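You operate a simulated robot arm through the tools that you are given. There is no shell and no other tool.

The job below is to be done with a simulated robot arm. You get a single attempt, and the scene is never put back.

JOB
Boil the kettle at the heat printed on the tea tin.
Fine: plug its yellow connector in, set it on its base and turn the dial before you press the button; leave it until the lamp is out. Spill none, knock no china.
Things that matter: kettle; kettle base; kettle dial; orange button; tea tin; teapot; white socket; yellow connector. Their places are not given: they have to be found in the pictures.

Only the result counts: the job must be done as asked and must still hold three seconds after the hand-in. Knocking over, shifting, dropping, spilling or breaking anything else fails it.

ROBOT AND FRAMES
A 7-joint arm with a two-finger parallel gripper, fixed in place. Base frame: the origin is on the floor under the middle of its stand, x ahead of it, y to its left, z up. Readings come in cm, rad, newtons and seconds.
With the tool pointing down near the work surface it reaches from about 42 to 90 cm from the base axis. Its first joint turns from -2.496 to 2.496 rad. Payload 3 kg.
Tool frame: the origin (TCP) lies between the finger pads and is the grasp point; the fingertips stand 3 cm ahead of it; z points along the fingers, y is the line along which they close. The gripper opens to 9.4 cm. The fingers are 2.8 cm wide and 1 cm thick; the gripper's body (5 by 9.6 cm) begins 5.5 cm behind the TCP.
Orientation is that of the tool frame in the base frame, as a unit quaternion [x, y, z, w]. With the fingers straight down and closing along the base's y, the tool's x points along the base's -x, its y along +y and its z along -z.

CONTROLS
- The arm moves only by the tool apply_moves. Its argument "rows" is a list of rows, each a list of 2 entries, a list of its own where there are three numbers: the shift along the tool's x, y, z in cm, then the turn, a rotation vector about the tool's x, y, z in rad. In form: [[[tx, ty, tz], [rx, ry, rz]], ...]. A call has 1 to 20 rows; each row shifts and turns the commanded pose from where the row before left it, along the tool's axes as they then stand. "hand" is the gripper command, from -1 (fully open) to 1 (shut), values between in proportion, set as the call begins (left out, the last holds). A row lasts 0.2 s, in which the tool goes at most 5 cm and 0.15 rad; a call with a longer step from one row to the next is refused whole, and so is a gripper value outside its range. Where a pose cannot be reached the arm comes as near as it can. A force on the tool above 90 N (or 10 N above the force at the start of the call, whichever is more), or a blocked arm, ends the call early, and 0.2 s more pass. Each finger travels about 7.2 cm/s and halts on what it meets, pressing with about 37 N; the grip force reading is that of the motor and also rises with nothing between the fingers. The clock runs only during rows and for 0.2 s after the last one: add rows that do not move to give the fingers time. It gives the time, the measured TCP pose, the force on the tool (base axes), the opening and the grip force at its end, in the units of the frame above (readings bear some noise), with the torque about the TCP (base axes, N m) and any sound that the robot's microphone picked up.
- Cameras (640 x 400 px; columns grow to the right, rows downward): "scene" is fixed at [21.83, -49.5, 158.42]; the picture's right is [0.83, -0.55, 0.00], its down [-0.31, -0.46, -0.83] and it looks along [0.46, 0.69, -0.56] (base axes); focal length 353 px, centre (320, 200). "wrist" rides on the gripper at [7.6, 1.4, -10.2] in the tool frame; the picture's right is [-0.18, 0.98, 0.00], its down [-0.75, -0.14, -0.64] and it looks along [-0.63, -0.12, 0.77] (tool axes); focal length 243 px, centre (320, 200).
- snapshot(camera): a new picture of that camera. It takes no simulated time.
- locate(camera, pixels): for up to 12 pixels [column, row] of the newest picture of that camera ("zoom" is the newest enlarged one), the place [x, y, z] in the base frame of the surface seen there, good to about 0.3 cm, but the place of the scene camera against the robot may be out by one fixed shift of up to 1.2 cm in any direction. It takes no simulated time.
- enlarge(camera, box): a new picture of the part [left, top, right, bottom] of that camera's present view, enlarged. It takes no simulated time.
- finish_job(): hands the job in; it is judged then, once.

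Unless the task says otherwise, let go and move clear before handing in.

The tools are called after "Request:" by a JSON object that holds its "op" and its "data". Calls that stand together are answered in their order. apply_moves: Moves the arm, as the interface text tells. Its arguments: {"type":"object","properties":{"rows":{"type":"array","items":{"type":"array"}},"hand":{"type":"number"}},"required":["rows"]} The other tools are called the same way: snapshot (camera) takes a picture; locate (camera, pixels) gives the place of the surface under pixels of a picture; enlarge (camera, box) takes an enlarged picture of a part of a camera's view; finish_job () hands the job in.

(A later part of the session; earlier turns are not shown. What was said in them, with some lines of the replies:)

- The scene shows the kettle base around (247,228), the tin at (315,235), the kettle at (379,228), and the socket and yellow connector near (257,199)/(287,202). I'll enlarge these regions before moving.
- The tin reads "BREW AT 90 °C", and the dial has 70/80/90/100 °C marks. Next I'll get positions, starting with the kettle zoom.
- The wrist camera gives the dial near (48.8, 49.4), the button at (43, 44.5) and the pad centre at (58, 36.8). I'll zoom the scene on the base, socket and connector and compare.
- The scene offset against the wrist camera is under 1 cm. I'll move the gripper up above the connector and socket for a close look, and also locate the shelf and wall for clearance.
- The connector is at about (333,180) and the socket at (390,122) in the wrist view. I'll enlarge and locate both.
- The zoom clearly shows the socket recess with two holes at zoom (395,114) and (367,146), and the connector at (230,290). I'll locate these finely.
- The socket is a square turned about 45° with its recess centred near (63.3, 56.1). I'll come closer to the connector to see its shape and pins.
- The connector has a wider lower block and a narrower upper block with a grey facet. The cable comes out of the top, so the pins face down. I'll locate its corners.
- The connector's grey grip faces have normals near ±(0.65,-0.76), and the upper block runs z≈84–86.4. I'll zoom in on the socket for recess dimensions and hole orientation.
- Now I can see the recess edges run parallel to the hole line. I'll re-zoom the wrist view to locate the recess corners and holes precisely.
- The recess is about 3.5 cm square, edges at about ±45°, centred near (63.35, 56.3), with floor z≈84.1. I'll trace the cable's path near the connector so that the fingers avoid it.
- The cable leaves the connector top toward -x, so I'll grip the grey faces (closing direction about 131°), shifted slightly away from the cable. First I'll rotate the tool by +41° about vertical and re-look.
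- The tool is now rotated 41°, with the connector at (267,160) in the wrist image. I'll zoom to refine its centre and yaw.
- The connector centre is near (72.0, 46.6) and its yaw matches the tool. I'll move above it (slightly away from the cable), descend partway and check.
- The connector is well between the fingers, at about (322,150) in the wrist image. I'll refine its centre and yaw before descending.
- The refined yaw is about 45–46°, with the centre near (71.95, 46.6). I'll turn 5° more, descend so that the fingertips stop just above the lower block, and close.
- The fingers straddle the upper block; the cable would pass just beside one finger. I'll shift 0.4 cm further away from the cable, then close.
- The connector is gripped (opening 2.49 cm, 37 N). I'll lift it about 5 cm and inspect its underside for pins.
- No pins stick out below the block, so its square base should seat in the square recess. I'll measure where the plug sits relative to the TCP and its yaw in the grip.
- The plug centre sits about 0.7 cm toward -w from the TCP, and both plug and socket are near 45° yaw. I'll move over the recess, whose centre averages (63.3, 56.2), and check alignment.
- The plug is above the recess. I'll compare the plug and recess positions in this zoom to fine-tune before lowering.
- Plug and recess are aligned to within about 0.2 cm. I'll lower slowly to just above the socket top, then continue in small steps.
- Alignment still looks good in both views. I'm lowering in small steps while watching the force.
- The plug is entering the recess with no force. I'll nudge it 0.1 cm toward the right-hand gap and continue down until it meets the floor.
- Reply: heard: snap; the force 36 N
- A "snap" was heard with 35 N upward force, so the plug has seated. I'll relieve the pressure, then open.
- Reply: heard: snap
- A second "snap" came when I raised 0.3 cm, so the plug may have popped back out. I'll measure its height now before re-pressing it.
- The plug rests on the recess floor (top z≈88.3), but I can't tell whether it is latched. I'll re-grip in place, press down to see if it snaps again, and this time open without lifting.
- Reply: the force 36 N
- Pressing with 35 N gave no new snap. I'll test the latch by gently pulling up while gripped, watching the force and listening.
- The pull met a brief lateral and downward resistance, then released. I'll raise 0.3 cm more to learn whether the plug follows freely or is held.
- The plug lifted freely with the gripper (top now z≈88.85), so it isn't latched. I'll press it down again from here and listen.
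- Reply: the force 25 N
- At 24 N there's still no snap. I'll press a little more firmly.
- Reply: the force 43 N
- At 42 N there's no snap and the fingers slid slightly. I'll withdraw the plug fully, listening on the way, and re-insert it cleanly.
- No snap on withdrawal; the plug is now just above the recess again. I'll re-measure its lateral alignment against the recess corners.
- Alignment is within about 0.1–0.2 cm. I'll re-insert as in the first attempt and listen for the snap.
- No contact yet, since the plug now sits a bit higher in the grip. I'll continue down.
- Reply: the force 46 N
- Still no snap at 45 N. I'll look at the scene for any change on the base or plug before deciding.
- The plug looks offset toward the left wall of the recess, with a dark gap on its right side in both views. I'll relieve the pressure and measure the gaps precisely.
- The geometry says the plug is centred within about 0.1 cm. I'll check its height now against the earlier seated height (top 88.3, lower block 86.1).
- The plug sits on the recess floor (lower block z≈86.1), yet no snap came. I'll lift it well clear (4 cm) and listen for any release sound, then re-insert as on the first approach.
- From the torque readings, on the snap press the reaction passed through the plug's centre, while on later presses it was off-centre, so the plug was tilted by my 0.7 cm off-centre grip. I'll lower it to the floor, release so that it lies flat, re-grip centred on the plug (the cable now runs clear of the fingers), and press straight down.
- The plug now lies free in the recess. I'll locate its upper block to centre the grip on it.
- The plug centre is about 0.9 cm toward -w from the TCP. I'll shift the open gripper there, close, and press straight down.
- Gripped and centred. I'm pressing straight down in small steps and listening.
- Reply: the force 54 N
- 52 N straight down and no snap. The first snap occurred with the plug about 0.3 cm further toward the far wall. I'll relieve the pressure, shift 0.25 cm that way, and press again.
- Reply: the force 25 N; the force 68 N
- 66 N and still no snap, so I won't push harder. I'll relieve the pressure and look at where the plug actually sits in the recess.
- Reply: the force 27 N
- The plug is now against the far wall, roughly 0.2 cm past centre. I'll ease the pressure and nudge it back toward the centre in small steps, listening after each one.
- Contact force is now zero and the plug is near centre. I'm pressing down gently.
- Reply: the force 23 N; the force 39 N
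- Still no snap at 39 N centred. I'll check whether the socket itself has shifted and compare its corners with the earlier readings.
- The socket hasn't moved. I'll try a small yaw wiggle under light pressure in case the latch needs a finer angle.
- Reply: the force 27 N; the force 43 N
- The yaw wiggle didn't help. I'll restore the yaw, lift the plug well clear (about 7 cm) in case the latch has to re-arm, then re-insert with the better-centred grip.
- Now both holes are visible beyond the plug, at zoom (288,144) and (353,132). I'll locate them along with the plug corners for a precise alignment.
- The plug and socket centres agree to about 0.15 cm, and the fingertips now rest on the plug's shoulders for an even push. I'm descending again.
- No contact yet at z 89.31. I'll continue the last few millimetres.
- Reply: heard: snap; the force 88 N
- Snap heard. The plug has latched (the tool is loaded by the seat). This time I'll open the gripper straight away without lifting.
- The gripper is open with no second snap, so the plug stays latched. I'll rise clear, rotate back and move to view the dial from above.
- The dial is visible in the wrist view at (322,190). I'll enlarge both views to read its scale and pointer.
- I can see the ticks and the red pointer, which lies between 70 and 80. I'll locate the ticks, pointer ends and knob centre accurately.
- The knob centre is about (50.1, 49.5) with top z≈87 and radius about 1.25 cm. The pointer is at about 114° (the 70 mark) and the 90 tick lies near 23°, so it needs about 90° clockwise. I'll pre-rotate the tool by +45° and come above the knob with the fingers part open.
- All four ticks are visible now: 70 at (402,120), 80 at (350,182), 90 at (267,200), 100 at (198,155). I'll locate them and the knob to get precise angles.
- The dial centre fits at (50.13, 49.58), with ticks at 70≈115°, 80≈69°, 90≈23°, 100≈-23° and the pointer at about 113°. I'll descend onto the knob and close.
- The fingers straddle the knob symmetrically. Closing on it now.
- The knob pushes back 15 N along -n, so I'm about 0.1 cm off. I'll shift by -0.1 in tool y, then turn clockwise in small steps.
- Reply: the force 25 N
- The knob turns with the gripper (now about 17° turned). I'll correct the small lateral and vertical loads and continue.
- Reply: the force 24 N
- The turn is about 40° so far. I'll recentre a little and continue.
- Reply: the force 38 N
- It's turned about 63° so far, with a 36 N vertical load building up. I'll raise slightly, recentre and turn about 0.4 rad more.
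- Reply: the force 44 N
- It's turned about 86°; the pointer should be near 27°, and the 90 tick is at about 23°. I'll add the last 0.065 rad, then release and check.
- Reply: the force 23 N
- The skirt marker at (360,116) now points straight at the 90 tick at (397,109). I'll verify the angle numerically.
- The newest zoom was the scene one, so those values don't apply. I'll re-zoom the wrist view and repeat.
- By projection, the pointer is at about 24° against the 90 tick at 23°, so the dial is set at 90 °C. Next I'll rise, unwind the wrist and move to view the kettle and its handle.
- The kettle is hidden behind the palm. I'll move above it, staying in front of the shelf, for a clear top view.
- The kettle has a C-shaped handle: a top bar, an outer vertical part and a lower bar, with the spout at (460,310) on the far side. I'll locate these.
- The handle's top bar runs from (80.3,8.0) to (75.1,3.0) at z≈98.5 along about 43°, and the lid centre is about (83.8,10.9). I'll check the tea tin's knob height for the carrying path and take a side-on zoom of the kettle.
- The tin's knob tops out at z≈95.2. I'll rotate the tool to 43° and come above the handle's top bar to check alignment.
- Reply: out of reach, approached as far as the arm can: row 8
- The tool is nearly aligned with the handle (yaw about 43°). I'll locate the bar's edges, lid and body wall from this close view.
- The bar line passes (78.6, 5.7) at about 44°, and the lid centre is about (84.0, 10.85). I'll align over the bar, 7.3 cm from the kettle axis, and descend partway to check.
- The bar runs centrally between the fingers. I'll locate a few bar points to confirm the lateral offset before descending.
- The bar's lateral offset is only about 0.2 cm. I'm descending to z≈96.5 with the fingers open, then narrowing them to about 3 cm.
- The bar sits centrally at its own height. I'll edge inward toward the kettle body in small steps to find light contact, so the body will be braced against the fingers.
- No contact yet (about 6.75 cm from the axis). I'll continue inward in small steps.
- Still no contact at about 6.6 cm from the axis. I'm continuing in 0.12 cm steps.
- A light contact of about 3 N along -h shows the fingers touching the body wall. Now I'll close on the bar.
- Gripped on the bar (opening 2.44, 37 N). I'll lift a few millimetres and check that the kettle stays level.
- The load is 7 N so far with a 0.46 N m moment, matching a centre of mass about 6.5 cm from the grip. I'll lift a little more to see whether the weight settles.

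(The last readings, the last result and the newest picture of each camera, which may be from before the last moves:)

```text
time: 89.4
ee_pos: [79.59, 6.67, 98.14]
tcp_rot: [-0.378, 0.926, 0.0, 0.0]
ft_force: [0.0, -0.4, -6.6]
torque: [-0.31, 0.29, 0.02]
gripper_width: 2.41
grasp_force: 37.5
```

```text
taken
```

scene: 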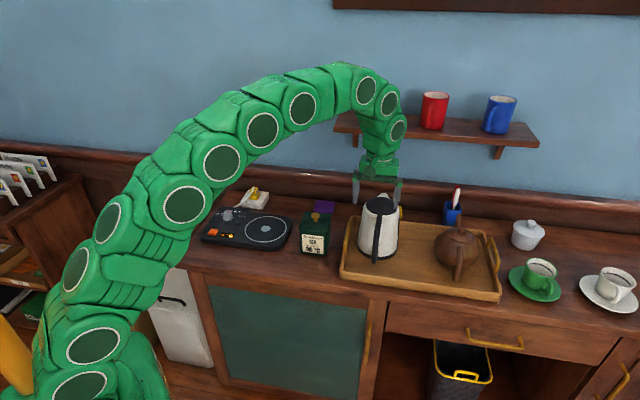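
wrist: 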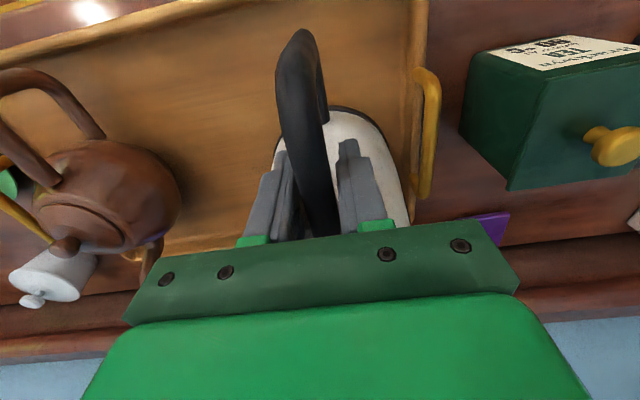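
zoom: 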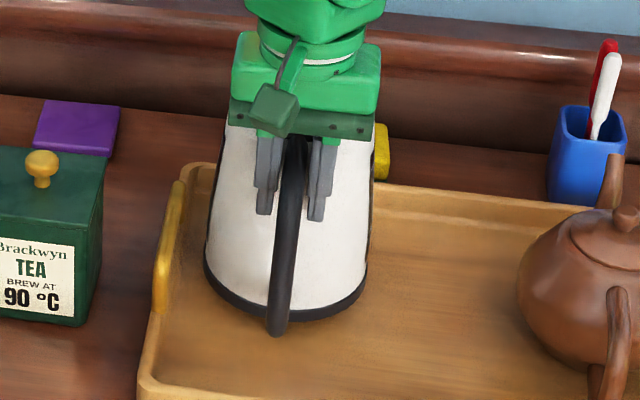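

The weight is steady at about 6.5 N and the view is unchanged, so the kettle hangs level. I'll lift smoothly to z≈111 so its base clears the tin's knob.

Request:
{"op": "apply_moves", "data": {"rows": [[[0, 0, -0.4], [0, 0, 0]], [[0, 0, -0.7], [0, 0, 0]], [[0, 0, -0.9], [0, 0, 0]], [[0, 0, -0.9], [0, 0, 0]], [[0, 0, -0.9], [0, 0, 0]], [[0, 0, -0.8], [0, 0, 0]], [[0, 0, -0.4], [0, 0, 0]], [[0, 0, 0], [0, 0, 0]]]}}

Request:
{"op": "enlarge", "data": {"camera": "scene", "box": [320, 140, 440, 275]}}

Request:
{"op": "snapshot", "data": {"camera": "wrist"}}

```text
time: 91.2
ee_pos: [79.58, 6.65, 103.26]
tcp_rot: [-0.378, 0.926, 0.0, -0.001]
ft_force: [0.0, -1.2, -6.2]
torque: [-0.32, 0.31, 0.03]
gripper_width: 2.42
grasp_force: 36.9
```

```text
2.96 times, centred on (380, 208) of scene
```

zoom: 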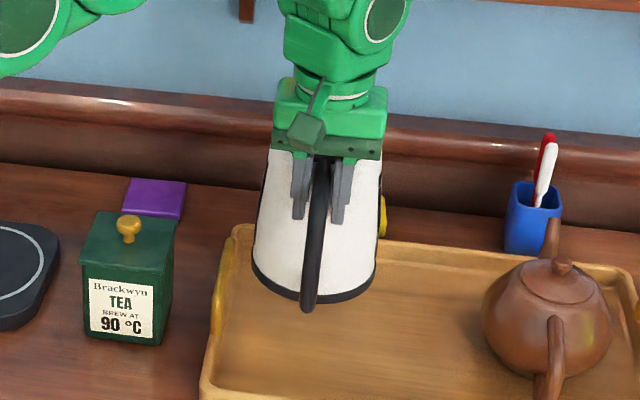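

```text
taken
```

wrist: 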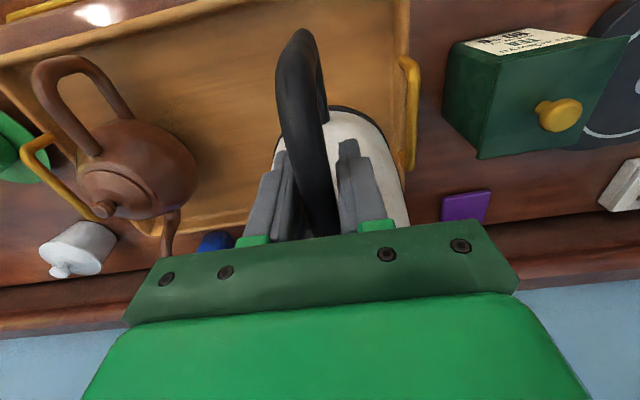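

The kettle hangs stably. I'm continuing up to about z 111.

Request:
{"op": "apply_moves", "data": {"rows": [[[0, 0, -0.4], [0, 0, 0]], [[0, 0, -0.8], [0, 0, 0]], [[0, 0, -1.0], [0, 0, 0]], [[0, 0, -1.0], [0, 0, 0]], [[0, 0, -1.0], [0, 0, 0]], [[0, 0, -1.0], [0, 0, 0]], [[0, 0, -1.0], [0, 0, 0]], [[0, 0, -0.8], [0, 0, 0]], [[0, 0, -0.4], [0, 0, 0]], [[0, 0, 0], [0, 0, 0]]]}}

Request:
{"op": "snapshot", "data": {"camera": "scene"}}

Request:
{"op": "snapshot", "data": {"camera": "wrist"}}

```text
time: 93.4
ee_pos: [79.36, 6.74, 110.59]
tcp_rot: [-0.378, 0.926, 0.0, 0.0]
ft_force: [-0.4, -0.6, -6.0]
torque: [-0.31, 0.33, -0.01]
gripper_width: 2.41
grasp_force: 36.9
```

```text
taken
```

scene: 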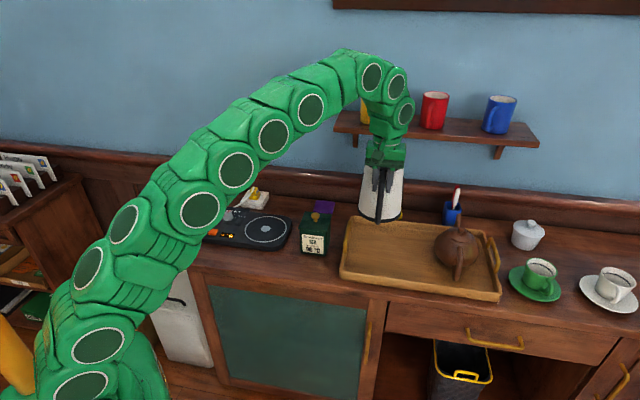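

```text
taken
```

wrist: 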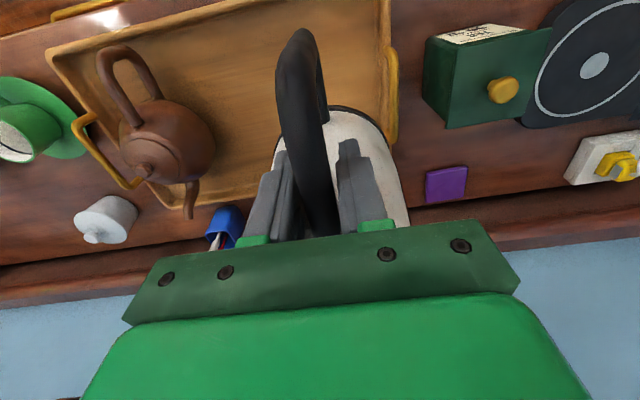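

The base is at about z 97, clear of the tin's knob at 95.2. I'll carry the kettle smoothly sideways along the counter toward the base in two stages.

Request:
{"op": "apply_moves", "data": {"rows": [[[0, 0.3, -0.2], [0, 0, 0]], [[0, 0.7, -0.2], [0, 0, 0]], [[0.01, 1.1, 0], [0, 0, 0]], [[0.01, 1.5, 0], [0, 0, 0]], [[0.01, 1.8, 0], [0, 0, 0]], [[0.01, 1.8, 0], [0, 0, 0]], [[0.01, 1.8, 0], [0, 0, 0]], [[0.01, 1.8, 0], [0, 0, 0]], [[0.01, 1.8, 0], [0, 0, 0]], [[0.01, 1.8, 0], [0, 0, 0]], [[0.01, 1.5, 0], [0, 0, 0]], [[0.01, 1.1, 0], [0, 0, 0]], [[0.01, 0.7, 0], [0, 0, 0]], [[0.01, 0.3, 0], [0, 0, 0]], [[0, 0, 0], [0, 0, 0]]]}}

Request:
{"op": "snapshot", "data": {"camera": "scene"}}

Request:
{"op": "snapshot", "data": {"camera": "wrist"}}

```text
time: 96.6
ee_pos: [66.77, 19.46, 110.99]
tcp_rot: [-0.378, 0.926, 0.0, 0.0]
ft_force: [0.2, 0.6, -7.4]
torque: [-0.31, 0.31, 0.01]
gripper_width: 2.44
grasp_force: 37.2
```

```text
taken
```

scene: 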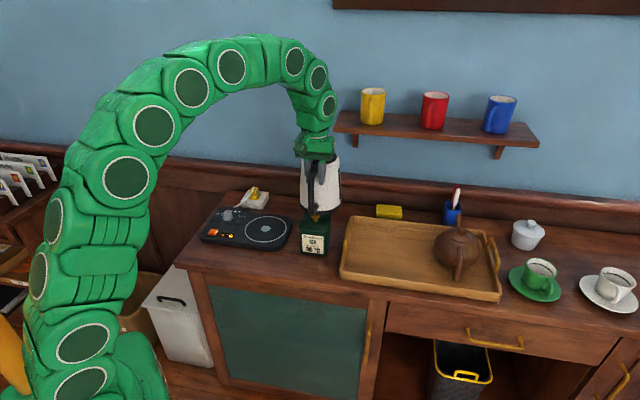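

```text
taken
```

wrist: 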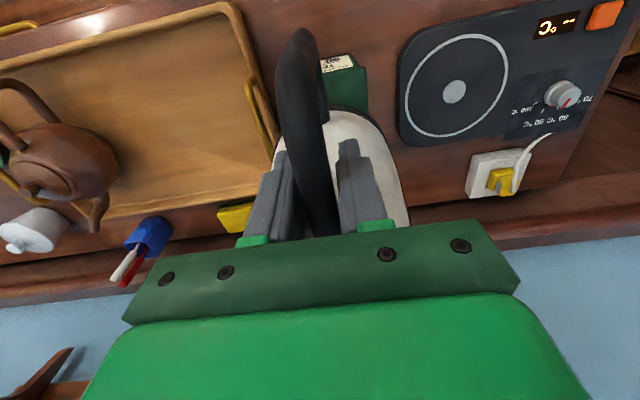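

The transport is going smoothly, and the base's ring is visible now. I'll locate its centre and rim points precisely.

Request:
{"op": "locate", "data": {"camera": "wrist", "pixels": [[454, 92], [406, 95], [506, 80], [450, 36], [460, 135], [420, 55], [492, 115], [488, 47], [425, 128], [443, 92], [466, 90], [454, 82]]}}

Request:
{"op": "locate", "data": {"camera": "scene", "pixels": [[266, 229], [240, 229], [292, 229], [266, 216], [266, 242]]}}

```text
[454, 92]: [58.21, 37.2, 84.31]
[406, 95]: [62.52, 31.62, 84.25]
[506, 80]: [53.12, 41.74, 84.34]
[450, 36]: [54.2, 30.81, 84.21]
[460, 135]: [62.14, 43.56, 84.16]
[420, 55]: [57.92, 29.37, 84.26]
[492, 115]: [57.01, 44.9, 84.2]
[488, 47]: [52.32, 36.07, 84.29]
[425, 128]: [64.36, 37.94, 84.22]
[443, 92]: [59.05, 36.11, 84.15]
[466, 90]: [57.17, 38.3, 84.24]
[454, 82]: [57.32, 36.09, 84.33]
```

```text
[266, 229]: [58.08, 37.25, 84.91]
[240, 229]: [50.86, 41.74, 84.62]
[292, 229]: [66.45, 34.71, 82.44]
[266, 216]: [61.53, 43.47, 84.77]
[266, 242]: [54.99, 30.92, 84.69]
```

The pad centre is about (58.1, 37.1). Next I'll determine the kettle's own axis relative to the gripper from its visible rim.

Request:
{"op": "enlarge", "data": {"camera": "wrist", "box": [240, 80, 440, 240]}}

Request:
{"op": "locate", "data": {"camera": "zoom", "pixels": [[325, 88], [360, 93], [400, 120], [425, 150], [450, 200], [465, 250], [478, 300], [200, 170], [210, 150], [340, 130], [420, 240], [300, 120]]}}

Request:
{"op": "enlarge", "data": {"camera": "scene", "box": [270, 130, 370, 260]}}

```text
2.50 times, centred on (340, 160) of wrist
```

zoom: 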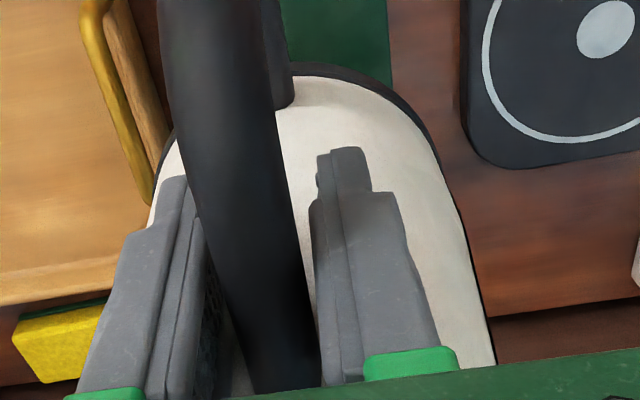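

```text
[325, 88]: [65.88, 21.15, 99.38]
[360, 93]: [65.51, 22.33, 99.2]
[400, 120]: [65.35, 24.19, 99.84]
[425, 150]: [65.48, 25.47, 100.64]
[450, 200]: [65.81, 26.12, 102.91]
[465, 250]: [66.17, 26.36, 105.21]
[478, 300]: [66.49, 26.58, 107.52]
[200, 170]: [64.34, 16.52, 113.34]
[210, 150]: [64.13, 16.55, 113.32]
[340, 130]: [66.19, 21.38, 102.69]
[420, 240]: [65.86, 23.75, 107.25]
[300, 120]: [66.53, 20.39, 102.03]
```

```text
3.08 times, centred on (320, 195) of scene
```

zoom: 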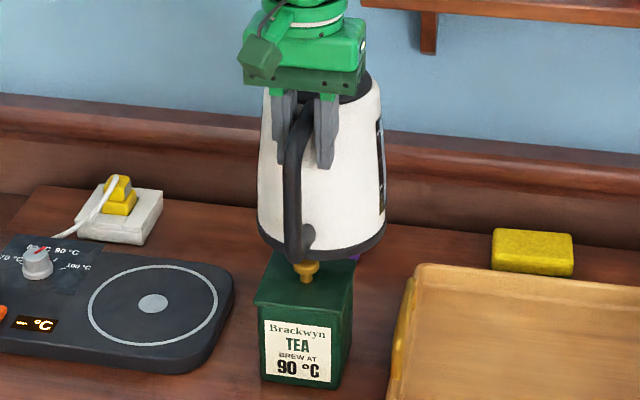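

The kettle axis is 6.3 cm ahead of the TCP, now at about (71.3, 23.9). I'll carry it the remaining 18.7 cm until it's above the pad.

Request:
{"op": "apply_moves", "data": {"rows": [[[0, 0.3, 0], [0, 0, 0]], [[0.01, 0.7, 0], [0, 0, 0]], [[0.01, 1.1, 0], [0, 0, 0]], [[0.01, 1.5, 0], [0, 0, 0]], [[0.01, 1.8, 0], [0, 0, 0]], [[0.02, 1.8, 0], [0, 0, 0]], [[0.02, 1.8, 0], [0, 0, 0]], [[0.02, 1.8, 0], [0, 0, 0]], [[0.01, 1.8, 0], [0, 0, 0]], [[0.01, 1.8, 0], [0, 0, 0]], [[0.01, 1.6, 0], [0, 0, 0]], [[0.01, 1.2, 0], [0, 0, 0]], [[0.01, 0.8, 0], [0, 0, 0]], [[0.01, 0.69, 0], [0, 0, 0]], [[0, 0, 0], [0, 0, 0]]]}}

Request:
{"op": "snapshot", "data": {"camera": "scene"}}

Request:
{"op": "enlarge", "data": {"camera": "scene", "box": [200, 140, 330, 260]}}

Request:
{"op": "snapshot", "data": {"camera": "wrist"}}

```text
time: 99.8
ee_pos: [53.57, 32.95, 110.82]
tcp_rot: [-0.378, 0.926, 0.0, 0.0]
ft_force: [-0.3, 0.8, -6.4]
torque: [-0.31, 0.31, -0.01]
gripper_width: 2.39
grasp_force: 37.4
```

```text
taken
```

scene: 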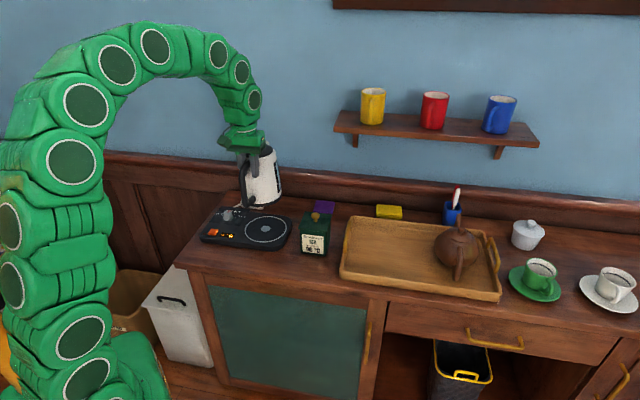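

```text
3.33 times, centred on (265, 200) of scene
```

zoom: 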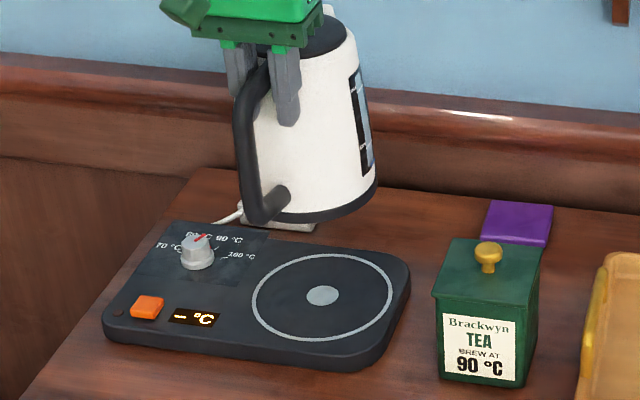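

```text
taken
```

wrist: 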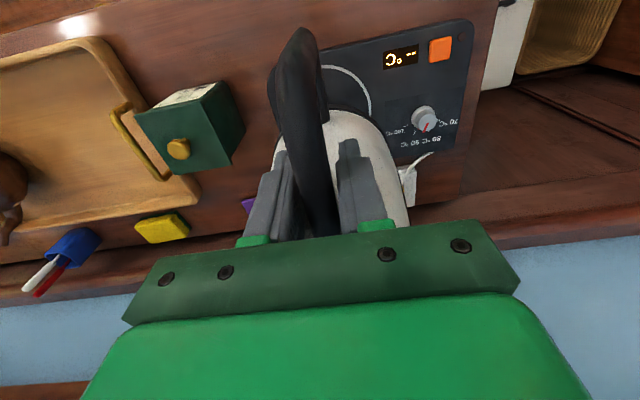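

The kettle is above the pad. I'll descend steadily to about 2 cm above it, then check alignment.

Request:
{"op": "apply_moves", "data": {"rows": [[[0, 0, 0.4], [0, 0, 0]], [[0, 0, 0.8], [0, 0, 0]], [[0, 0, 1.0], [0, 0, 0]], [[0, 0, 1.0], [0, 0, 0]], [[0, 0, 1.0], [0, 0, 0]], [[0, 0, 1.0], [0, 0, 0]], [[0, 0, 1.0], [0, 0, 0]], [[0, 0, 1.0], [0, 0, 0]], [[0, 0, 1.0], [0, 0, 0]], [[0, 0, 1.0], [0, 0, 0]], [[0, 0, 0.8], [0, 0, 0]], [[0, 0, 0.4], [0, 0, 0]], [[0, 0, 0.2], [0, 0, 0]], [[0, 0, 0], [0, 0, 0]]]}}

Request:
{"op": "enlarge", "data": {"camera": "scene", "box": [200, 160, 320, 260]}}

Request:
{"op": "snapshot", "data": {"camera": "wrist"}}

Request:
{"op": "enlarge", "data": {"camera": "wrist", "box": [240, 40, 480, 240]}}

```text
time: 102.8
ee_pos: [53.77, 32.74, 100.39]
tcp_rot: [-0.378, 0.926, 0.0, 0.0]
ft_force: [0.4, 0.5, -6.0]
torque: [-0.31, 0.3, 0.01]
gripper_width: 2.41
grasp_force: 37.2
```

```text
4.00 times, centred on (260, 210) of scene
```

zoom: 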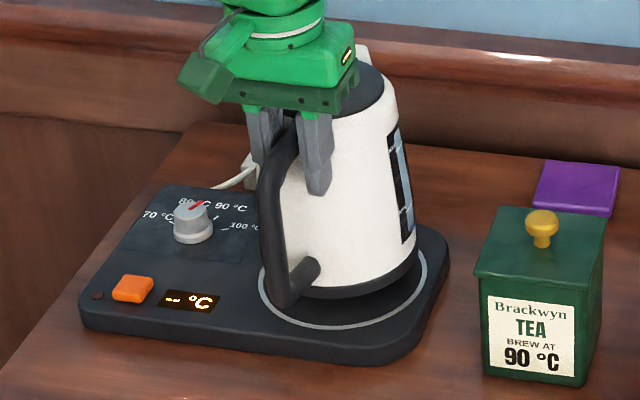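

```text
taken
```

wrist: 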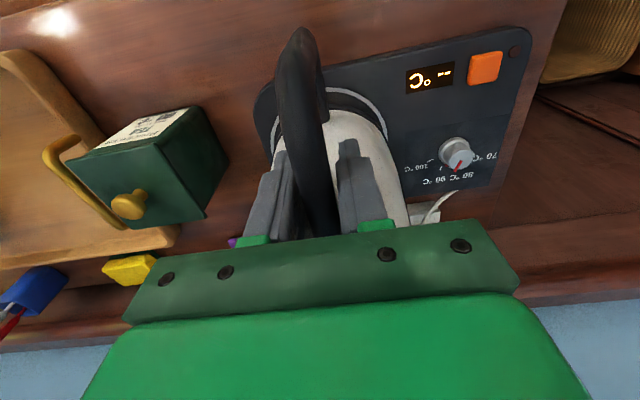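

```text
2.00 times, centred on (360, 140) of wrist
```

zoom: 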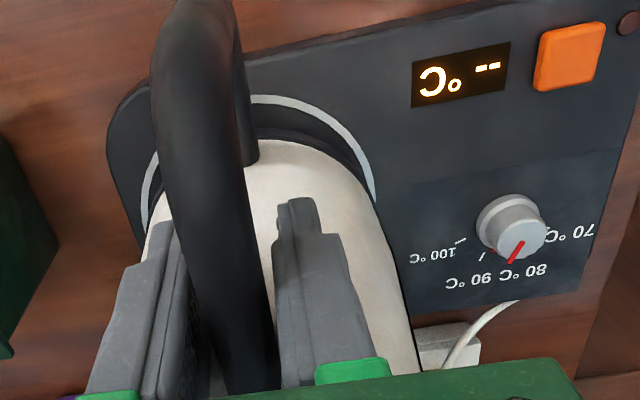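

The kettle's dark base sits concentrically over the ring, about 2 cm up. I'll locate the ring and kettle rim points for a final check.

Request:
{"op": "locate", "data": {"camera": "zoom", "pixels": [[262, 100], [330, 122], [362, 165], [373, 195], [148, 195], [265, 128], [310, 135], [345, 160], [365, 190], [320, 180], [370, 250], [280, 170]]}}

```text
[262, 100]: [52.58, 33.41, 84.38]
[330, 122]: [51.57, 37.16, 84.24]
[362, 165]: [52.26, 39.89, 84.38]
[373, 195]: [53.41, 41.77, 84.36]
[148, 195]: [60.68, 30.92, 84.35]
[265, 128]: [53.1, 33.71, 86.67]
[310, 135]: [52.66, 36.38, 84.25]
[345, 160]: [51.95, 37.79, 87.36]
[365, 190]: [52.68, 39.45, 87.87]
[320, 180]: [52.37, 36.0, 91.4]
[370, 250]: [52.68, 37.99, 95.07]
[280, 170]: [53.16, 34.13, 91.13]
```

The kettle centre is within about 0.2 cm of the pad centre. I'm lowering the last 2 cm gently while watching the force.

Request:
{"op": "apply_moves", "data": {"rows": [[[0, 0, 0.3], [0, 0, 0]], [[0, 0, 0.4], [0, 0, 0]], [[0, 0, 0.4], [0, 0, 0]], [[0, 0, 0.4], [0, 0, 0]], [[0, 0, 0.3], [0, 0, 0]], [[0, 0, 0], [0, 0, 0]]]}}

Request:
{"op": "apply_moves", "data": {"rows": [[[0, 0, 0.15], [0, 0, 0]], [[0, 0, 0.15], [0, 0, 0]], [[0, 0, 0.1], [0, 0, 0]], [[0, 0, 0], [0, 0, 0]]]}}

```text
time: 104.2
ee_pos: [53.59, 32.78, 98.68]
tcp_rot: [-0.378, 0.926, 0.0, 0.0]
ft_force: [-0.4, -0.5, -6.7]
torque: [-0.32, 0.34, 0.0]
gripper_width: 2.44
grasp_force: 36.7
```

```text
time: 105.2
ee_pos: [53.61, 32.72, 98.26]
tcp_rot: [-0.377, 0.926, 0.0, 0.001]
ft_force: [-2.5, -1.7, 9.4]
torque: [0.83, -0.87, 0.02]
gripper_width: 2.44
grasp_force: 36.7
```

Contact: 9 N up with the far edge touching first, so the kettle is only slightly tilted. I'll ease back a hair and open the fingers so it settles flat.

Request:
{"op": "apply_moves", "data": {"rows": [[[0, 0, -0.04], [0, 0, 0]], [[0, 0, 0], [0, 0, 0]]]}}

Request:
{"op": "apply_moves", "data": {"rows": [[[0, 0, 0], [0, 0, 0]], [[0, 0, 0], [0, 0, 0]], [[0, 0, 0], [0, 0, 0]]], "hand": 0.2}}

Request:
{"op": "enlarge", "data": {"camera": "scene", "box": [200, 160, 320, 260]}}

Request:
{"op": "snapshot", "data": {"camera": "wrist"}}

```text
time: 105.8
ee_pos: [53.63, 32.75, 98.23]
tcp_rot: [-0.378, 0.926, 0.0, 0.0]
ft_force: [1.4, 1.5, 3.6]
torque: [0.8, -0.84, -0.03]
gripper_width: 2.42
grasp_force: 36.8
```

```text
time: 106.6
ee_pos: [53.67, 32.75, 98.21]
tcp_rot: [-0.377, 0.926, 0.0, 0.0]
ft_force: [-0.1, -0.8, -0.1]
torque: [-0.01, 0.0, 0.01]
gripper_width: 3.75
grasp_force: 0.1
```

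```text
4.00 times, centred on (260, 210) of scene
```

zoom: 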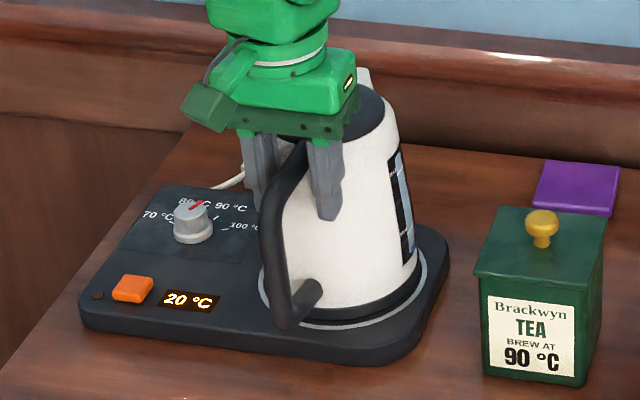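

```text
taken
```

wrist: 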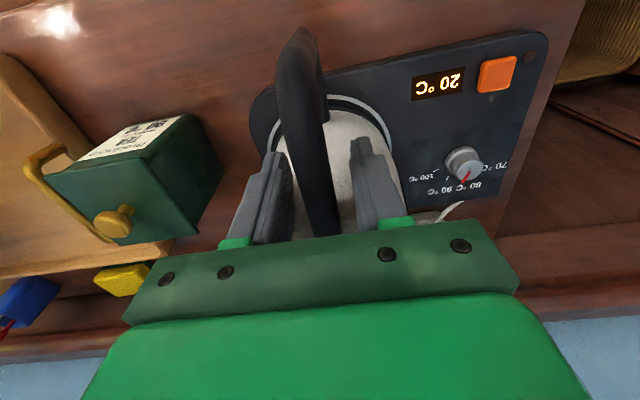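

The display now reads "20 °C": the base is powered and the kettle is recognised. I'll open wider, back off slightly and rise clear of the handle.

Request:
{"op": "apply_moves", "data": {"rows": [[[0, 0, 0], [0, 0, 0]], [[0.25, 0, 0], [0, 0, 0]], [[0, 0, -0.8], [0, 0, 0]], [[0, 0, -1.5], [0, 0, 0]], [[0, 0, -2.5], [0, 0, 0]], [[0, 0, -3], [0, 0, 0]], [[0, 0, -3], [0, 0, 0]], [[0, 0, -3], [0, 0, 0]], [[0, 0, 0], [0, 0, 0]]], "hand": -0.1}}

Request:
{"op": "snapshot", "data": {"camera": "scene"}}

Request:
{"op": "enlarge", "data": {"camera": "scene", "box": [200, 160, 320, 260]}}

Request:
{"op": "snapshot", "data": {"camera": "wrist"}}

```text
time: 108.6
ee_pos: [53.47, 32.43, 112.15]
tcp_rot: [-0.377, 0.926, 0.0, 0.0]
ft_force: [-0.2, 0.4, 0.1]
torque: [0.02, 0.03, 0.01]
gripper_width: 5.16
grasp_force: 0.1
```

```text
taken
```

scene: 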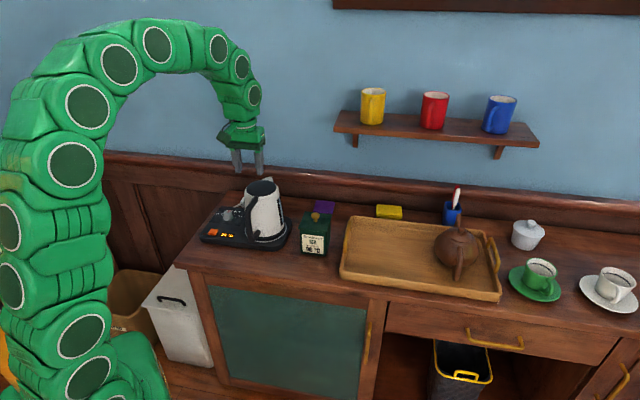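

```text
4.00 times, centred on (260, 210) of scene
```

zoom: 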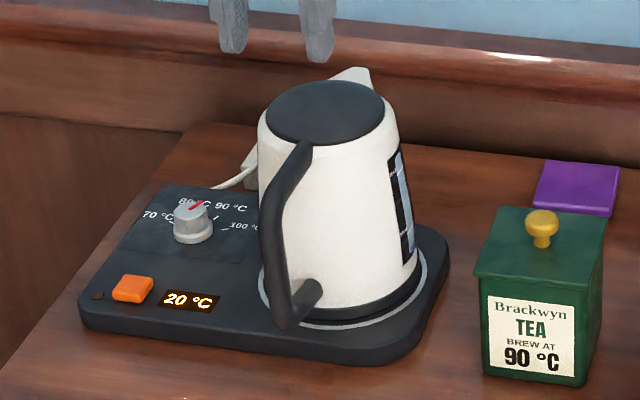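

```text
taken
```

wrist: 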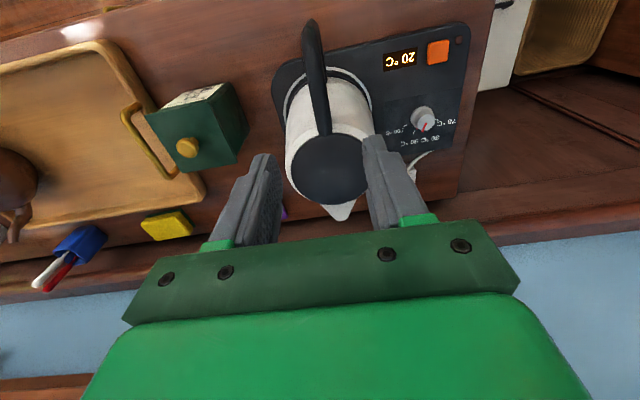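

The kettle stands squarely on the base. I'll locate the orange button and lamp precisely for the press.

Request:
{"op": "enlarge", "data": {"camera": "wrist", "box": [370, 20, 470, 160]}}

Request:
{"op": "locate", "data": {"camera": "wrist", "pixels": [[438, 51], [428, 43], [447, 40], [449, 60], [430, 62], [459, 41], [400, 60], [424, 122], [422, 127], [338, 168]]}}

```text
2.86 times, centred on (420, 90) of wrist
```

zoom: 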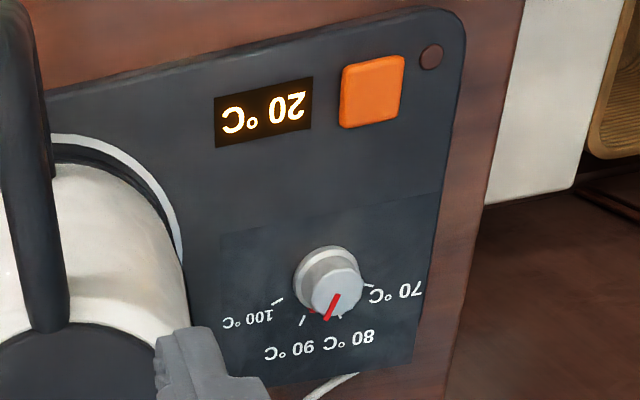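

```text
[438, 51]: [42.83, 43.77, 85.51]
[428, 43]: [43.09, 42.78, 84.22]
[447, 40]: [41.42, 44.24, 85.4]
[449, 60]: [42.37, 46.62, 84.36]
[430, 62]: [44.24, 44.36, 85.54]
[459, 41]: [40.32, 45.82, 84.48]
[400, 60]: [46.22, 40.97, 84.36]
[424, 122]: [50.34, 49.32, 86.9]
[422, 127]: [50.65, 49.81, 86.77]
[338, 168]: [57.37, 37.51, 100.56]
```

The button's top is at about (42.9, 44.0, 85.5), and the dial's skirt marker sits at the 90 tick. I'll close the fingers and move above the button.

Request:
{"op": "apply_moves", "data": {"rows": [[[-0.12, 3.2, 0], [0, 0, 0]], [[-0.12, 3.2, 0], [0, 0, 0]], [[-0.12, 3.2, 0], [0, 0, 0]], [[-0.13, 3.1, 0], [0, 0, 0]], [[-0.13, 3.03, 0], [0, 0, 0]], [[0, 0, 4], [0, 0, 0]], [[0, 0, 4], [0, 0, 0]], [[0, 0, 4], [0, 0, 0]], [[0, 0, 2], [0, 0, 0]], [[0, 0, 0], [0, 0, 0]]], "hand": 1}}

Request:
{"op": "snapshot", "data": {"camera": "wrist"}}

Request:
{"op": "enlarge", "data": {"camera": "scene", "box": [190, 160, 310, 260]}}

```text
time: 110.8
ee_pos: [42.79, 43.85, 98.16]
tcp_rot: [-0.378, 0.926, 0.0, 0.001]
ft_force: [0.4, -0.1, -0.1]
torque: [0.02, 0.0, -0.01]
gripper_width: 0.01
grasp_force: 33.1
```

```text
taken
```

wrist: 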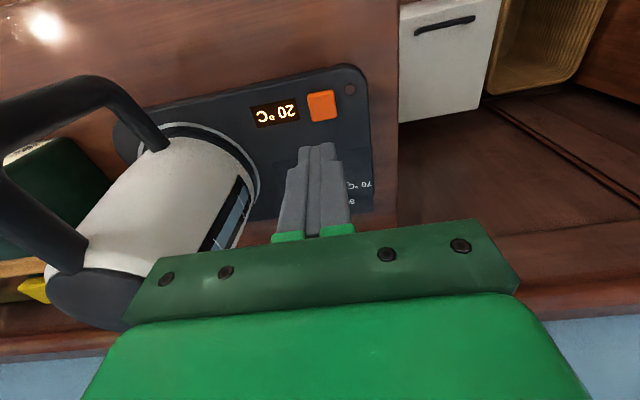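

```text
4.00 times, centred on (250, 210) of scene
```

zoom: 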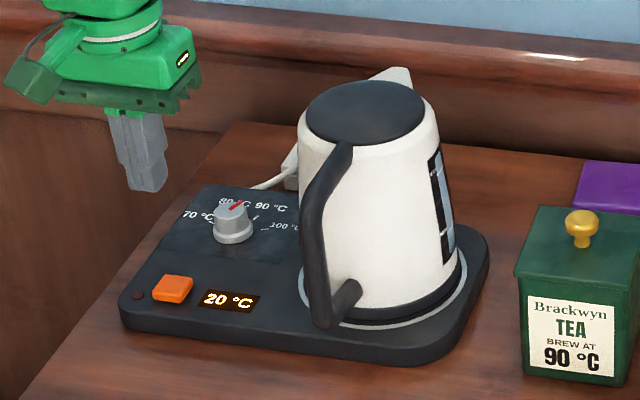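

The button is visible at (322,104) just beyond the fingertips. I'll get a refined location.

Request:
{"op": "enlarge", "data": {"camera": "wrist", "box": [240, 70, 370, 170]}}

Request:
{"op": "locate", "data": {"camera": "wrist", "pixels": [[321, 105], [310, 96], [332, 93], [334, 113], [313, 119], [350, 89], [321, 100], [321, 110]]}}

```text
4.00 times, centred on (305, 120) of wrist
```

zoom: 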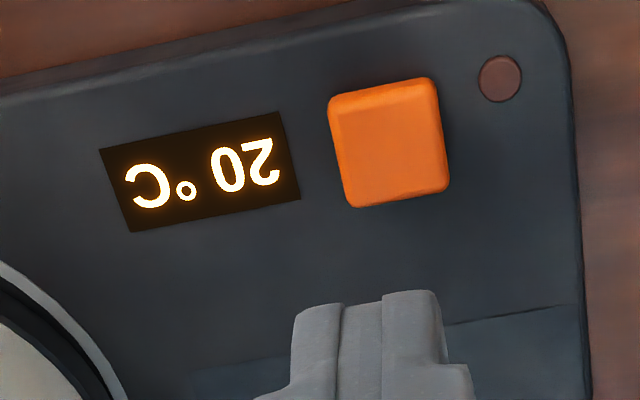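

```text
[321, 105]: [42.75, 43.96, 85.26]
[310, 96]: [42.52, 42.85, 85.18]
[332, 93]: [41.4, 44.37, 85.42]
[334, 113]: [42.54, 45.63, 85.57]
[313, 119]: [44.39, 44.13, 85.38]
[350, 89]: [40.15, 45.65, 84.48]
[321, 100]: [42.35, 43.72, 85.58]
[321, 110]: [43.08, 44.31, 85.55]
```

The button centre is (42.75, 44.15) with top z≈85.5. I'll correct by 0.3 cm, descend to just above it, then press in small steps.

Request:
{"op": "apply_moves", "data": {"rows": [[[-0.18, 0.24, 2], [0, 0, 0]], [[0, 0, 2.5], [0, 0, 0]], [[0, 0, 2.5], [0, 0, 0]], [[0, 0, 1.7], [0, 0, 0]], [[0, 0, 0], [0, 0, 0]]]}}

Request:
{"op": "enlarge", "data": {"camera": "scene", "box": [195, 190, 275, 250]}}

```text
time: 112.0
ee_pos: [42.87, 44.61, 89.33]
tcp_rot: [-0.378, 0.926, 0.001, 0.0]
ft_force: [0.6, 0.5, 0.2]
torque: [-0.01, 0.01, -0.01]
gripper_width: 0.0
grasp_force: 32.1
```

```text
6.67 times, centred on (235, 220) of scene
```

zoom: 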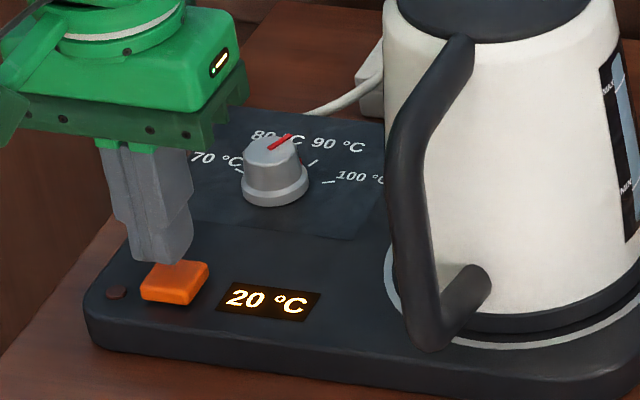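

The fingertips are right above the button, and the dial pointer leans toward the 90 mark. I'm pressing down in small steps.

Request:
{"op": "apply_moves", "data": {"rows": [[[0, 0, 0.3], [0, 0, 0]], [[0, 0, 0.25], [0, 0, 0]], [[0, 0, 0.2], [0, 0, 0]], [[0, 0, 0], [0, 0, 0]]]}}

Request:
{"op": "enlarge", "data": {"camera": "scene", "box": [195, 190, 275, 250]}}

```text
time: 113.0
ee_pos: [42.93, 44.51, 88.55]
tcp_rot: [-0.378, 0.926, 0.0, 0.0]
ft_force: [0.3, 0.5, 0.4]
torque: [0.0, -0.01, -0.01]
gripper_width: 0.0
grasp_force: 32.8
```

```text
6.67 times, centred on (235, 220) of scene
```

zoom: 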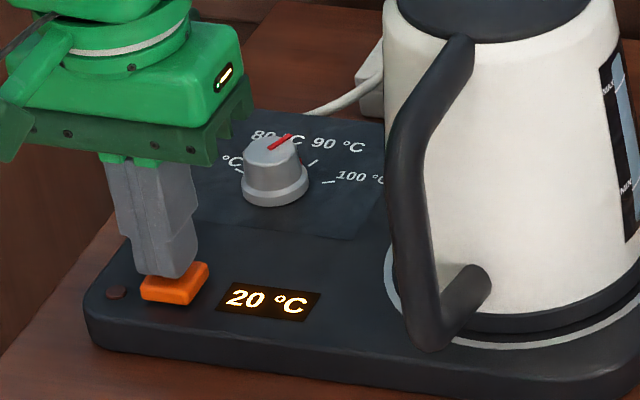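

Nearly touching (fingertips at about 85.5). I'm pressing further and listening.

Request:
{"op": "apply_moves", "data": {"rows": [[[0, 0, 0.12], [0, 0, 0]], [[0, 0, 0.12], [0, 0, 0]], [[0, 0, 0], [0, 0, 0]]]}}

Request:
{"op": "enlarge", "data": {"camera": "scene", "box": [195, 190, 275, 250]}}

```text
time: 113.8
ee_pos: [42.85, 44.5, 88.29]
tcp_rot: [-0.378, 0.926, 0.0, 0.001]
ft_force: [-0.3, 1.0, 0.8]
torque: [0.01, 0.01, 0.02]
gripper_width: 0.01
grasp_force: 33.5
```

```text
6.67 times, centred on (235, 220) of scene
```

zoom: 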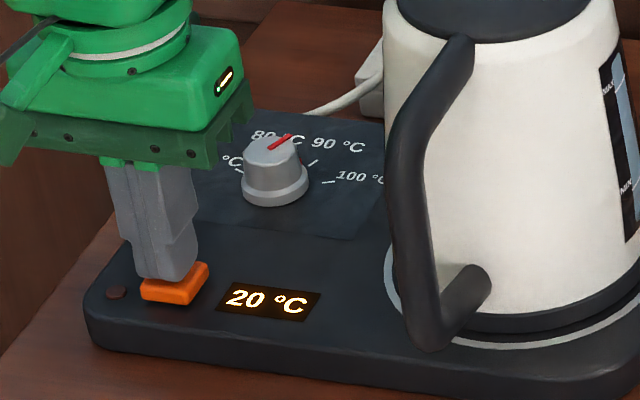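

Request:
{"op": "apply_moves", "data": {"rows": [[[0, 0, 0.12], [0, 0, 0]], [[0, 0, 0.12], [0, 0, 0]], [[0, 0, 0], [0, 0, 0]]]}}

Request:
{"op": "enlarge", "data": {"camera": "scene", "box": [195, 190, 275, 250]}}

```text
time: 114.6
ee_pos: [42.9, 44.54, 88.09]
tcp_rot: [-0.378, 0.926, 0.0, 0.0]
ft_force: [0.5, -0.5, 1.3]
torque: [0.01, 0.0, 0.01]
gripper_width: 0.01
grasp_force: 32.6
```

```text
6.67 times, centred on (235, 220) of scene
```

zoom: 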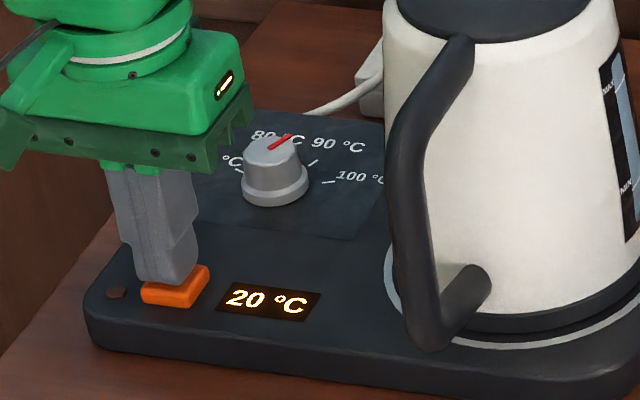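

The force is rising slowly (1.3 N), so the button is moving. I'll continue a little further.

Request:
{"op": "apply_moves", "data": {"rows": [[[0, 0, 0.12], [0, 0, 0]], [[0, 0, 0.12], [0, 0, 0]], [[0, 0, 0], [0, 0, 0]]]}}

Request:
{"op": "enlarge", "data": {"camera": "scene", "box": [195, 190, 275, 250]}}

```text
time: 115.4
ee_pos: [42.86, 44.57, 87.92]
tcp_rot: [-0.378, 0.926, 0.0, 0.001]
ft_force: [0.0, -0.8, 2.9]
torque: [-0.04, -0.03, -0.01]
gripper_width: 0.0
grasp_force: 33.2
heard: click
```

```text
6.67 times, centred on (235, 220) of scene
```

zoom: 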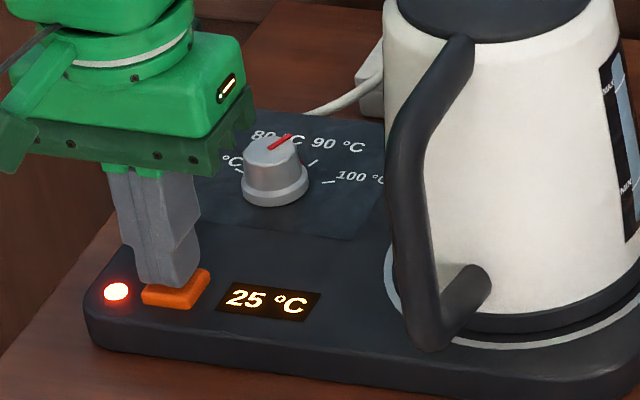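

Click heard: the lamp is lit and the display reads 25 °C, so it's heating. I'll lift off the button and wait clear of everything.

Request:
{"op": "apply_moves", "data": {"rows": [[[0, 0, -1], [0, 0, 0]], [[0, 0, -2.5], [0, 0, 0]], [[0, 0, -4], [0, 0, 0]], [[0, 0, -4], [0, 0, 0]], [[0, 0, -3], [0, 0, 0]], [[0, 0, 0], [0, 0, 0]], [[0, 0, 0], [0, 0, 0]], [[0, 0, 0], [0, 0, 0]], [[0, 0, 0], [0, 0, 0]], [[0, 0, 0], [0, 0, 0]]]}}

Request:
{"op": "enlarge", "data": {"camera": "scene", "box": [195, 180, 295, 255]}}

```text
time: 117.6
ee_pos: [42.62, 44.61, 102.36]
tcp_rot: [-0.378, 0.926, 0.001, 0.0]
ft_force: [-0.7, 0.7, 0.7]
torque: [-0.02, 0.05, -0.01]
gripper_width: 0.0
grasp_force: 33.2
```

```text
5.33 times, centred on (245, 218) of scene
```

zoom: 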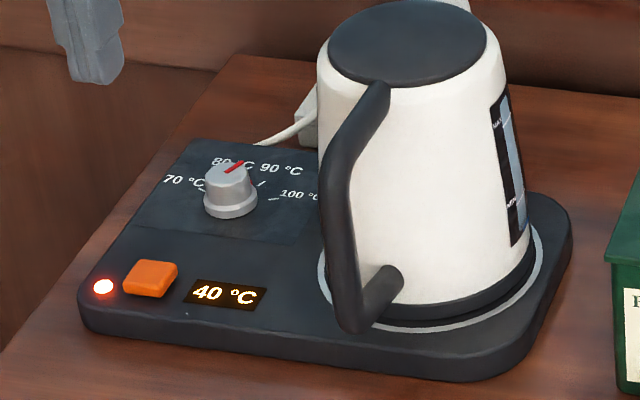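

The lamp is on and the display has climbed to 40 °C, roughly 7 °C per second. I'll wait without moving.

Request:
{"op": "apply_moves", "data": {"rows": [[[0, 0, 0], [0, 0, 0]], [[0, 0, 0], [0, 0, 0]], [[0, 0, 0], [0, 0, 0]], [[0, 0, 0], [0, 0, 0]], [[0, 0, 0], [0, 0, 0]], [[0, 0, 0], [0, 0, 0]], [[0, 0, 0], [0, 0, 0]], [[0, 0, 0], [0, 0, 0]], [[0, 0, 0], [0, 0, 0]], [[0, 0, 0], [0, 0, 0]], [[0, 0, 0], [0, 0, 0]], [[0, 0, 0], [0, 0, 0]], [[0, 0, 0], [0, 0, 0]], [[0, 0, 0], [0, 0, 0]], [[0, 0, 0], [0, 0, 0]], [[0, 0, 0], [0, 0, 0]], [[0, 0, 0], [0, 0, 0]], [[0, 0, 0], [0, 0, 0]], [[0, 0, 0], [0, 0, 0]], [[0, 0, 0], [0, 0, 0]]]}}

Request:
{"op": "enlarge", "data": {"camera": "scene", "box": [195, 180, 295, 255]}}

```text
time: 121.8
ee_pos: [42.7, 44.62, 102.25]
tcp_rot: [-0.378, 0.926, 0.0, 0.0]
ft_force: [0.4, -0.3, 0.1]
torque: [-0.01, 0.01, 0.01]
gripper_width: 0.03
grasp_force: 32.7
```

```text
5.33 times, centred on (245, 218) of scene
```

zoom: 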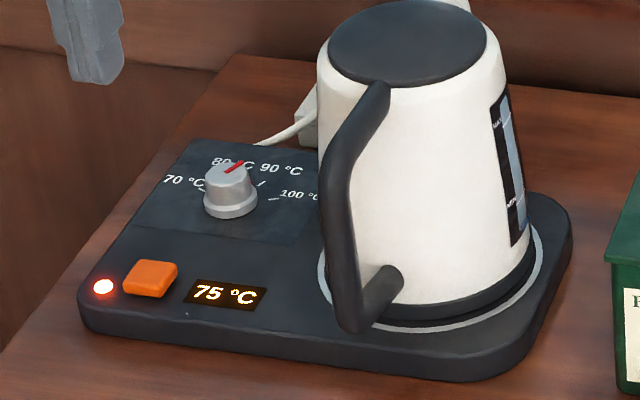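

The display reads 75 °C with the lamp still lit. I'll keep waiting.

Request:
{"op": "apply_moves", "data": {"rows": [[[0, 0, 0], [0, 0, 0]], [[0, 0, 0], [0, 0, 0]], [[0, 0, 0], [0, 0, 0]], [[0, 0, 0], [0, 0, 0]], [[0, 0, 0], [0, 0, 0]], [[0, 0, 0], [0, 0, 0]], [[0, 0, 0], [0, 0, 0]], [[0, 0, 0], [0, 0, 0]], [[0, 0, 0], [0, 0, 0]], [[0, 0, 0], [0, 0, 0]]]}}

Request:
{"op": "enlarge", "data": {"camera": "scene", "box": [195, 180, 295, 255]}}

```text
time: 124.0
ee_pos: [42.62, 44.63, 102.43]
tcp_rot: [-0.377, 0.926, 0.001, 0.0]
ft_force: [0.2, 0.0, -0.1]
torque: [0.01, 0.02, -0.03]
gripper_width: 0.0
grasp_force: 33.2
```

```text
5.33 times, centred on (245, 218) of scene
```

zoom: 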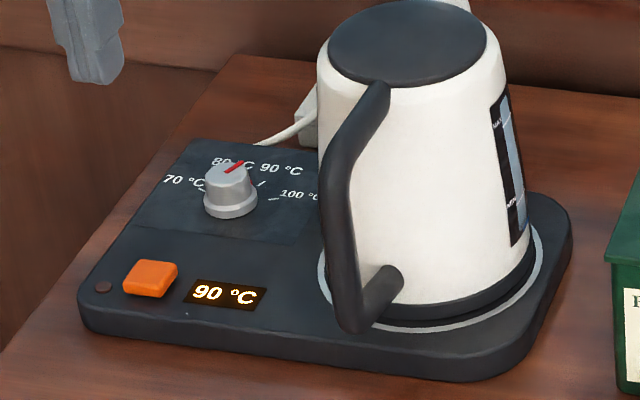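

The display shows 90 °C and the lamp is out. I'll open the hand, wait a moment, and check the whole scene before handing in.

Request:
{"op": "apply_moves", "data": {"rows": [[[0, 0, -2], [0, 0, 0]], [[0, 0, -2], [0, 0, 0]], [[0, 0, 0], [0, 0, 0]], [[0, 0, 0], [0, 0, 0]], [[0, 0, 0], [0, 0, 0]]], "hand": -1}}

Request:
{"op": "snapshot", "data": {"camera": "scene"}}

Request:
{"op": "enlarge", "data": {"camera": "scene", "box": [190, 170, 310, 255]}}

Request:
{"op": "enlarge", "data": {"camera": "scene", "box": [330, 80, 640, 310]}}

```text
time: 125.2
ee_pos: [42.74, 44.53, 106.44]
tcp_rot: [-0.378, 0.926, 0.001, 0.0]
ft_force: [-0.1, -0.1, -0.9]
torque: [-0.01, 0.03, 0.0]
gripper_width: 9.4
grasp_force: 0.0
```

```text
taken
```

scene: 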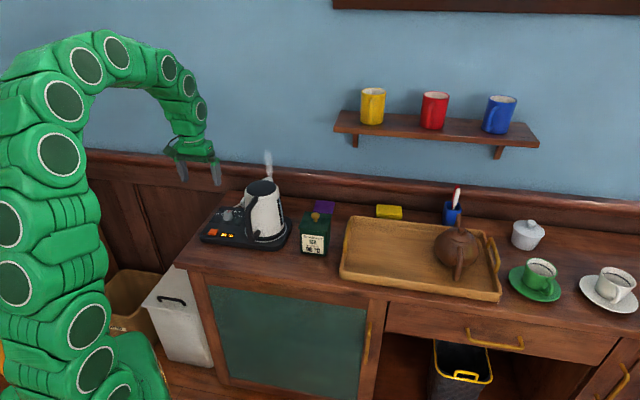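

```text
4.71 times, centred on (250, 212) of scene
```

zoom: 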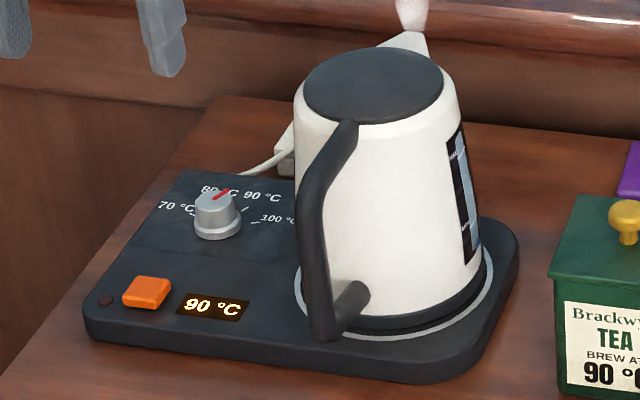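

```text
1.74 times, centred on (485, 195) of scene
```

zoom: 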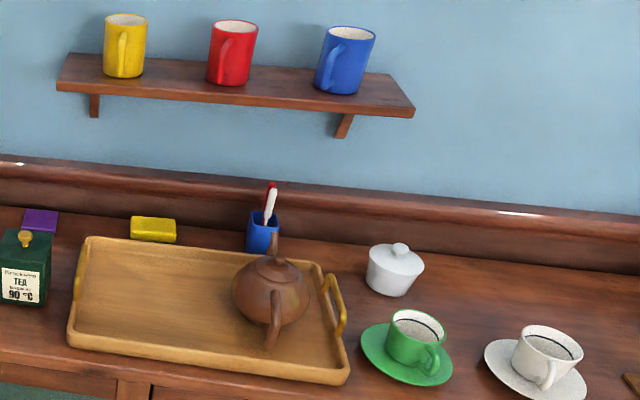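

The display holds at 90 °C, the lamp is out and steam is rising from the spout. The kettle is on its base with the plug still in, all the china is where it was, and the gripper is open and clear. I'm handing in now.

Request:
{"op": "finish_job", "data": {}}

```text
The job is handed in.
```

I boiled the kettle at 90 °C, the heat printed on the tea tin, and handed the job in. I haven't seen the judge's result.

- **Plug:** the yellow connector is in the white socket. It came out once when I eased the gripper up, so I re-seated it. It snapped in again, and the base read 20 °C once the kettle was on it.
- **Kettle:** it is standing on its base and was level the whole time I carried it. I saw no spill.
- **Dial and button:** I turned the dial to 90 before pressing the orange button. The button clicked and the lamp came on.
- **Boil:** I waited until the lamp went out. The display then read 90 °C, with steam at the spout.
- **Everything else:** in the last pictures the teapot, cups, mugs and tin had not moved. The gripper was open and clear.
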